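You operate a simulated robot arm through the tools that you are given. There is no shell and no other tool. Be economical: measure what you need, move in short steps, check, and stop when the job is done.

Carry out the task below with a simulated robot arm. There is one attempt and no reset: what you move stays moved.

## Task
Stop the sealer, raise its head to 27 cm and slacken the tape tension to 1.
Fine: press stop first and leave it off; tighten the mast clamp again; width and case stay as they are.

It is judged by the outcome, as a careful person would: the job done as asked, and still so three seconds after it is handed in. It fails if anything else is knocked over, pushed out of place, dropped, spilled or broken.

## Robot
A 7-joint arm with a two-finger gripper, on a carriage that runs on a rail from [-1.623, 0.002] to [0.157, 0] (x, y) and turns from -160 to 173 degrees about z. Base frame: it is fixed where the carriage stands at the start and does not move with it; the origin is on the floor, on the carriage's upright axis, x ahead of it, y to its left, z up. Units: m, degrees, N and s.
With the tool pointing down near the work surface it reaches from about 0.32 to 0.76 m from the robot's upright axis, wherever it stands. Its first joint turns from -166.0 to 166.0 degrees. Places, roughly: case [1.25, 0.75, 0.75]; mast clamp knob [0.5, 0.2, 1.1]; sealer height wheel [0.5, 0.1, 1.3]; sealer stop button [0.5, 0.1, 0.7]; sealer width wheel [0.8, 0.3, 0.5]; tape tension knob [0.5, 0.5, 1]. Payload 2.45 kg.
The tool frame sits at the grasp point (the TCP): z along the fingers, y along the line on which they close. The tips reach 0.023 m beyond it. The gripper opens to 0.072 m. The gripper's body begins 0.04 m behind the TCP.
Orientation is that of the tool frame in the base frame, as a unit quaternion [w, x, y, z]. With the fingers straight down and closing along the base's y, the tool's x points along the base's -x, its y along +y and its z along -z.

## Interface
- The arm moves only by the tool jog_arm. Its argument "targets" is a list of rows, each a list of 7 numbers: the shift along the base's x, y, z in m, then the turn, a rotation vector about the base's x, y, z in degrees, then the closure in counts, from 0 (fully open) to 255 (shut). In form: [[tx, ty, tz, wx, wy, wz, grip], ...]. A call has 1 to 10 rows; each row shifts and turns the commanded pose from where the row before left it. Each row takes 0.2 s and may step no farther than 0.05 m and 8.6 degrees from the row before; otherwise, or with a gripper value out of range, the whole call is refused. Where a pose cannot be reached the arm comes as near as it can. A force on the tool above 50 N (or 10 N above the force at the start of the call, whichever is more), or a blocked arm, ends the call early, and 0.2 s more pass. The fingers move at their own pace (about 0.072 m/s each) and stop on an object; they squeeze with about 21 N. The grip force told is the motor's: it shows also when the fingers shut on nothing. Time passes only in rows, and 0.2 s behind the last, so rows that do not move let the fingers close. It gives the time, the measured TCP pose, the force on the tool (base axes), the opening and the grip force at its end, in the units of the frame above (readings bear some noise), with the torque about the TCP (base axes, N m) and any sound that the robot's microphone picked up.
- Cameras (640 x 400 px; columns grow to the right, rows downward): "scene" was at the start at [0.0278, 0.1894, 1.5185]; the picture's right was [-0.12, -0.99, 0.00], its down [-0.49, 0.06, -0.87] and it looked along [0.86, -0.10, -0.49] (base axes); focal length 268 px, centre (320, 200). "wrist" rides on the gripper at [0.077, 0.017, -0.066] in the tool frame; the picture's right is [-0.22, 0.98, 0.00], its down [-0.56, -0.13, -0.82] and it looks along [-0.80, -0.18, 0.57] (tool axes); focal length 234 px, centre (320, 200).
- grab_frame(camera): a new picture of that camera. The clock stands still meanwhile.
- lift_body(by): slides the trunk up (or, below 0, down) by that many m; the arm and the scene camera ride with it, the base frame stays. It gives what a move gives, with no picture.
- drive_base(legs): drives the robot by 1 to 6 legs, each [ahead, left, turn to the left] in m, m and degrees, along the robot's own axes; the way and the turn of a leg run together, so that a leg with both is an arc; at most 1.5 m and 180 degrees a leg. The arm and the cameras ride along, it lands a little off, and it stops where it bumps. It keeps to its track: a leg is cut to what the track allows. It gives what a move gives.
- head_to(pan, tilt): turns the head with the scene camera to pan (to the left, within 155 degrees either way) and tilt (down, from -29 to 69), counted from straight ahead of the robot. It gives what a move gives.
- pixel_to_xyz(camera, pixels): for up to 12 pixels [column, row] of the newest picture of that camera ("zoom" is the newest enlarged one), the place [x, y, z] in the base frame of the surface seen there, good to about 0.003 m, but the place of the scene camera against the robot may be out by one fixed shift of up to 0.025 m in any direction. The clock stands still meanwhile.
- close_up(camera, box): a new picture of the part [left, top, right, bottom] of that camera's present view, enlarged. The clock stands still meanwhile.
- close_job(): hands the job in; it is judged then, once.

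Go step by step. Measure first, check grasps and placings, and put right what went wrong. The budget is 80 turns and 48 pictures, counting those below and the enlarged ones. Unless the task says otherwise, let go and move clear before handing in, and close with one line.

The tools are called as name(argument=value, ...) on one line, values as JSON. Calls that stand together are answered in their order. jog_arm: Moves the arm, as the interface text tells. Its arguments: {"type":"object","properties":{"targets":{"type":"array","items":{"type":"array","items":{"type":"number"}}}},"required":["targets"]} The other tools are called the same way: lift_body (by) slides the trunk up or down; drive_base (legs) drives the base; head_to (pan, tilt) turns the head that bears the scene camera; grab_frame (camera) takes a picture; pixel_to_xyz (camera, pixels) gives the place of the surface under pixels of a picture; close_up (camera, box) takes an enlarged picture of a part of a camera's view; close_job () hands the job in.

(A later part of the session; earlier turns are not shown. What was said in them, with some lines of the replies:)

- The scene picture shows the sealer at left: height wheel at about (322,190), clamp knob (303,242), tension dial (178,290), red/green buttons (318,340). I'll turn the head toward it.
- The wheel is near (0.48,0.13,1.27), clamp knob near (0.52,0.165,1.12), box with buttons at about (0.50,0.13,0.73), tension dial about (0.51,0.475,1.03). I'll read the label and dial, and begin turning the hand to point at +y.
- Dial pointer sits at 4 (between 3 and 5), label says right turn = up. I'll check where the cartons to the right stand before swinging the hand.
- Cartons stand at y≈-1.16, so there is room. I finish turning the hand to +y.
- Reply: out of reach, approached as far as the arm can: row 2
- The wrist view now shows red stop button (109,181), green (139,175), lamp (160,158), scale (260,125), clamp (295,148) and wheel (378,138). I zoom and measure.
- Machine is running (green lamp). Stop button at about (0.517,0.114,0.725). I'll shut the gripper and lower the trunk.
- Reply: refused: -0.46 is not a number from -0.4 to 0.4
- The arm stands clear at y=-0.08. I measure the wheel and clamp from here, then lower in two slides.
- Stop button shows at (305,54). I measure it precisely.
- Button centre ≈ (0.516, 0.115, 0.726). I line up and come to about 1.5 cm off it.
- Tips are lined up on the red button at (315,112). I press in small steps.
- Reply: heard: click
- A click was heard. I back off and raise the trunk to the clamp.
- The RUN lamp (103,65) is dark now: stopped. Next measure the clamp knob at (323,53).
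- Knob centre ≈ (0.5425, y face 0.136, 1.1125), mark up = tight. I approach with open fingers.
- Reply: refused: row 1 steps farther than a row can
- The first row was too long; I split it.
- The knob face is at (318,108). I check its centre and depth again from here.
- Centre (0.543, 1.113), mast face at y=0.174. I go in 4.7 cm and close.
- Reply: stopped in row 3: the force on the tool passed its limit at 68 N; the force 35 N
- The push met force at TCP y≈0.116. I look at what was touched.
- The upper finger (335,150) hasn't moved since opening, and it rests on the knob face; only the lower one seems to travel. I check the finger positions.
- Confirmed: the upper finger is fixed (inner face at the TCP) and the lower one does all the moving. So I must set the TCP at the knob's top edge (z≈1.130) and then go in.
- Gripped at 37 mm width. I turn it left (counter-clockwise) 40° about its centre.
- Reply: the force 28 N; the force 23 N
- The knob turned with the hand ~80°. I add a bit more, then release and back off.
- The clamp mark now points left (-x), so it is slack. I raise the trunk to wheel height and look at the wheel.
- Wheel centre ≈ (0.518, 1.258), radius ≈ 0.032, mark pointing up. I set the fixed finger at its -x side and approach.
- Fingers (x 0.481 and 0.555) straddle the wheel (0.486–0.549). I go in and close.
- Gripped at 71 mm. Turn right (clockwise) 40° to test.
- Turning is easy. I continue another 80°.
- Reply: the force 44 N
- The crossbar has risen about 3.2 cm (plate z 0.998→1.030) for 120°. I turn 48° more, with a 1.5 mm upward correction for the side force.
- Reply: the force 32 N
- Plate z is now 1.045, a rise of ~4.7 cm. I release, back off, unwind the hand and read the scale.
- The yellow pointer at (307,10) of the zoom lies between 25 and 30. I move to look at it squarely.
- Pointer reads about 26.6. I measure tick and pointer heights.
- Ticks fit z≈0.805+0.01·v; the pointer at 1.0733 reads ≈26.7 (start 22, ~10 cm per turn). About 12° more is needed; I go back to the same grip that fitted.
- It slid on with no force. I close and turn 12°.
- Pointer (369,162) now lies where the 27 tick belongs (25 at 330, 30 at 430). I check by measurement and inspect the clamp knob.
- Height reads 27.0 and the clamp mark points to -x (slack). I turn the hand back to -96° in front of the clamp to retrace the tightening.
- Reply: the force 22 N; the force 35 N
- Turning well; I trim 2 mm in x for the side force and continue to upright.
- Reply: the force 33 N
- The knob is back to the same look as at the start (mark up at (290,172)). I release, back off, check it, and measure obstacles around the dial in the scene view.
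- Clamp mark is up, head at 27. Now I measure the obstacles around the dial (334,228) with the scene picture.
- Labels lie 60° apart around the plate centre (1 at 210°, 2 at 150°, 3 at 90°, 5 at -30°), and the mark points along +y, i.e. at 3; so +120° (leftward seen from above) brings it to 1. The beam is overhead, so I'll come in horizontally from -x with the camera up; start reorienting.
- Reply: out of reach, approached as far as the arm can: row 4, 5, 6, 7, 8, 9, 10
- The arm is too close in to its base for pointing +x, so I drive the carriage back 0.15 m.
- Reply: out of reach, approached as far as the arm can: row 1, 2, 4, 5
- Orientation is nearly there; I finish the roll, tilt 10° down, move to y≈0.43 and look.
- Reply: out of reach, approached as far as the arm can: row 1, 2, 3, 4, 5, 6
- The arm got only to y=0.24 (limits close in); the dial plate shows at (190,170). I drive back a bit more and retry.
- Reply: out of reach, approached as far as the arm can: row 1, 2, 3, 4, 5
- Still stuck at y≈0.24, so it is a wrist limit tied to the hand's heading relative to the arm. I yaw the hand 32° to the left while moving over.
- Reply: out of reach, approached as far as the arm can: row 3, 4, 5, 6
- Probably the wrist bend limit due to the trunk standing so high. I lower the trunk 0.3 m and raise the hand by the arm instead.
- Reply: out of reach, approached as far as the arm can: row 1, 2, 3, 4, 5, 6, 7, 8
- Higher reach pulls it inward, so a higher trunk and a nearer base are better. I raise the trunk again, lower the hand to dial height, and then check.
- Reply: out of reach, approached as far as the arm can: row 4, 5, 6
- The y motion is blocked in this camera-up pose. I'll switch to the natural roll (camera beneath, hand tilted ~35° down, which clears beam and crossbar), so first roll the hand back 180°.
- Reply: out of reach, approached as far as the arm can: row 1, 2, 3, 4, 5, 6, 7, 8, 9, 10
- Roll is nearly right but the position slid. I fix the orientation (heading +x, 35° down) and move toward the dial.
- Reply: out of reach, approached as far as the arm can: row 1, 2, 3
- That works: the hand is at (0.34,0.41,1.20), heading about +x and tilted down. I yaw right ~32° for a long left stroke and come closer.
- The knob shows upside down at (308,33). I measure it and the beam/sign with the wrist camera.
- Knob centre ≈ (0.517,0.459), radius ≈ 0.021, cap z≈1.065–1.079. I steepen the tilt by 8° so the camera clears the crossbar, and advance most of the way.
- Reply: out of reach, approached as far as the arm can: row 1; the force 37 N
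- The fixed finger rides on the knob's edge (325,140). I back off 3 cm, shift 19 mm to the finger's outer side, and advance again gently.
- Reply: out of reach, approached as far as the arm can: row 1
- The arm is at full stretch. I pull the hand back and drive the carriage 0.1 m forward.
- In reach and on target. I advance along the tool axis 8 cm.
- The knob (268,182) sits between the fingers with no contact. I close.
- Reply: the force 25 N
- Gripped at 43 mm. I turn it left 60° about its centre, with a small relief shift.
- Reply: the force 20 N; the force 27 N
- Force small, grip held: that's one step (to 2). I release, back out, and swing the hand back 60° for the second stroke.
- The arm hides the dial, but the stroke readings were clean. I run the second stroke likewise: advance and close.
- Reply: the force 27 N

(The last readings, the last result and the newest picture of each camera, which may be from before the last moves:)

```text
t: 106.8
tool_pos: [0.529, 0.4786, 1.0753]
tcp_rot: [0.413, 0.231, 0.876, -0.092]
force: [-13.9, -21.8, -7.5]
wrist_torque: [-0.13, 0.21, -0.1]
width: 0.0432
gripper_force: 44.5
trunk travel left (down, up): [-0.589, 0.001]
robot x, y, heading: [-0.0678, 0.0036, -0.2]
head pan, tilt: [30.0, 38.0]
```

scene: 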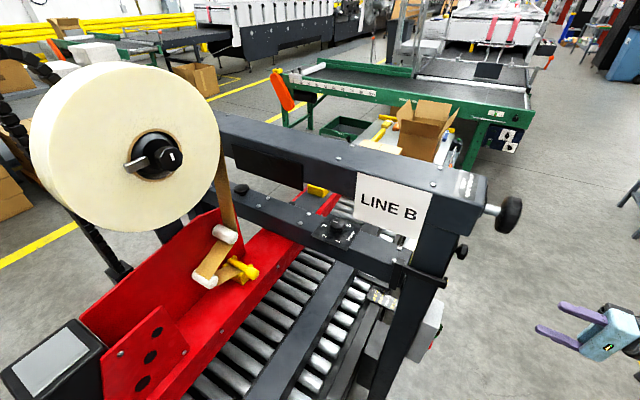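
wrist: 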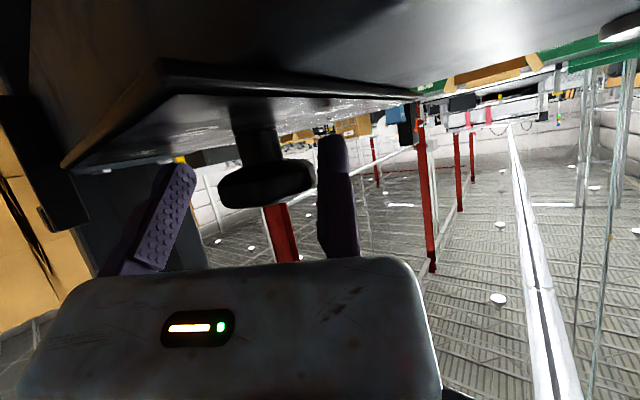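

jog_arm(targets=[[-0.0034, -0.0005, 0, 0, 0, 7.5, 255], [-0.0027, 0.0009, 0, 0, 0, 7.5, 255], [-0.0028, 0.0006, 0, 0, 0, 7.5, 255], [-0.0028, 0.0002, 0, 0, 0, 7.5, 255], [-0.0028, -0.0002, 0, 0, 0, 7.5, 255], [-0.0028, -0.0006, 0, 0, 0, 7.5, 255], [-0.0027, -0.0009, 0, 0, 0, 7.5, 255], [-0.0025, -0.0012, 0, 0, 0, 7.5, 255], [0, 0, 0, 0, 0, 0, 255]])

jog_arm(targets=[[0, 0, 0, 0, 0, 0, 0], [0, 0, 0, 0, 0, 0, 0], [-0.0016, 0.0026, 0, 0, 0, 0, 0], [-0.0129, -0.0083, 0.0129, 0, 0, 0, 0], [-0.0193, -0.0124, 0.0193, 0, 0, 0, 0], [-0.0193, -0.0124, 0.0193, 0, 0, 0, 0], [-0.03, -0.02, 0.01, 0, 0, 0, 0], [-0.03, -0.03, 0, 0, 0, 0, 0], [0, 0, 0, 0, 0, 0, 0]])

```text
t: 108.8
tool_pos: [0.5063, 0.4774, 1.0743]
tcp_rot: [0.403, -0.237, 0.875, 0.126]
force: [-3.3, -16.5, -9.1]
wrist_torque: [0.17, 0.21, -0.96]
width: 0.0434
gripper_force: 45.2
trunk travel left (down, up): [-0.589, 0.001]
robot x, y, heading: [-0.068, -0.0003, -0.4]
head pan, tilt: [30.0, 38.0]
```

```text
t: 110.8
tool_pos: [0.3926, 0.3987, 1.1351]
tcp_rot: [0.404, -0.237, 0.875, 0.127]
force: [0.0, -0.6, 0.5]
wrist_torque: [0.03, 0.0, 0.01]
width: 0.0721
gripper_force: 0.1
trunk travel left (down, up): [-0.589, 0.001]
robot x, y, heading: [-0.0696, -0.0021, -0.1]
head pan, tilt: [30.0, 38.0]
```

Second stroke done (torque rose to ~1 Nm, near the end stop perhaps). I move the arm away to the right to see the dial.

jog_arm(targets=[[-0.04, -0.01, 0, 0, 0, 0, 0], [-0.02, -0.04, 0, 0, 0, 0, 0], [0, -0.045, 0, 0, 0, -8, 0], [0, -0.045, 0, 0, 0, -8, 0], [0, -0.045, 0, 0, 0, -8, 0], [0, -0.045, 0, 0, 0, -8, 0], [0, -0.045, 0, 0, 0, 0, 0], [0, -0.045, 0, 0, 0, 0, 0], [0, -0.045, 0, 0, 0, 0, 0], [0, -0.045, 0, 0, 0, 0, 0]])

```text
t: 113.0
tool_pos: [0.3684, 0.0018, 1.1602]
tcp_rot: [0.422, 0.016, 0.906, 0.01]
force: [0.4, 0.6, 0.1]
wrist_torque: [0.0, 0.04, 0.03]
width: 0.0719
gripper_force: 0.0
out of reach, approached as far as the arm can: row 7, 8, 9, 10
trunk travel left (down, up): [-0.589, 0.001]
robot x, y, heading: [-0.0684, -0.0014, -0.3]
head pan, tilt: [30.0, 38.0]
```

close_up(camera="scene", box=[260, 165, 420, 265])

```text
4.00 times, centred on (340, 215) of scene
```

zoom: 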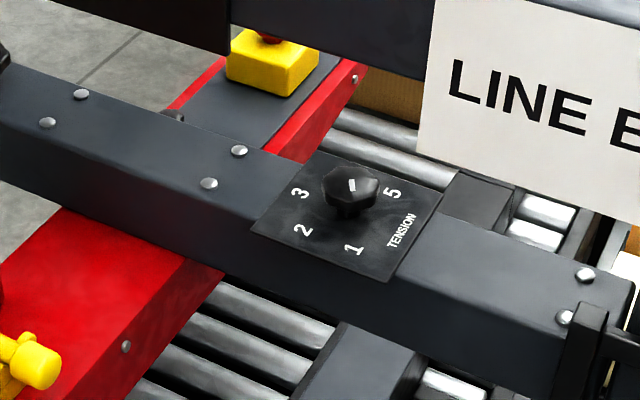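

The mark (352,186) now lies toward the 1 side. I measure its direction against the labels.

pixel_to_xyz(camera="zoom", pixels=[[349, 181], [352, 186], [355, 192], [353, 248], [303, 230], [299, 192], [392, 194], [250, 228], [388, 281], [448, 190], [313, 152], [351, 168]])

```text
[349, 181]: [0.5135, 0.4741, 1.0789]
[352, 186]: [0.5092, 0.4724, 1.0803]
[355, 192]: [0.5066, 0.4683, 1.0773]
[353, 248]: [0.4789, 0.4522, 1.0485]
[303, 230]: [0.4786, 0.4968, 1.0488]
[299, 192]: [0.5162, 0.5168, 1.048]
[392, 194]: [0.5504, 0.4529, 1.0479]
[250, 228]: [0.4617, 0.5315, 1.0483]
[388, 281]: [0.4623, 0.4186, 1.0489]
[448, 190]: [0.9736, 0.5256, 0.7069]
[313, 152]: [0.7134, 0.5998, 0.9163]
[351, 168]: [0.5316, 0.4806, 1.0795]
```

The mark runs toward ≈210–215° and the 1 lies at 210°. So tension is at 1, the head at 27 with the clamp mark up, the sealer stopped, and the hand clear: I hand in.

close_job()

```text
The job is handed in.
```

The job is handed in: I pressed stop first and left the sealer off, raised the head to 27 cm, tightened the mast clamp again and set the tape tension to 1. I did not touch the width wheel or the case.
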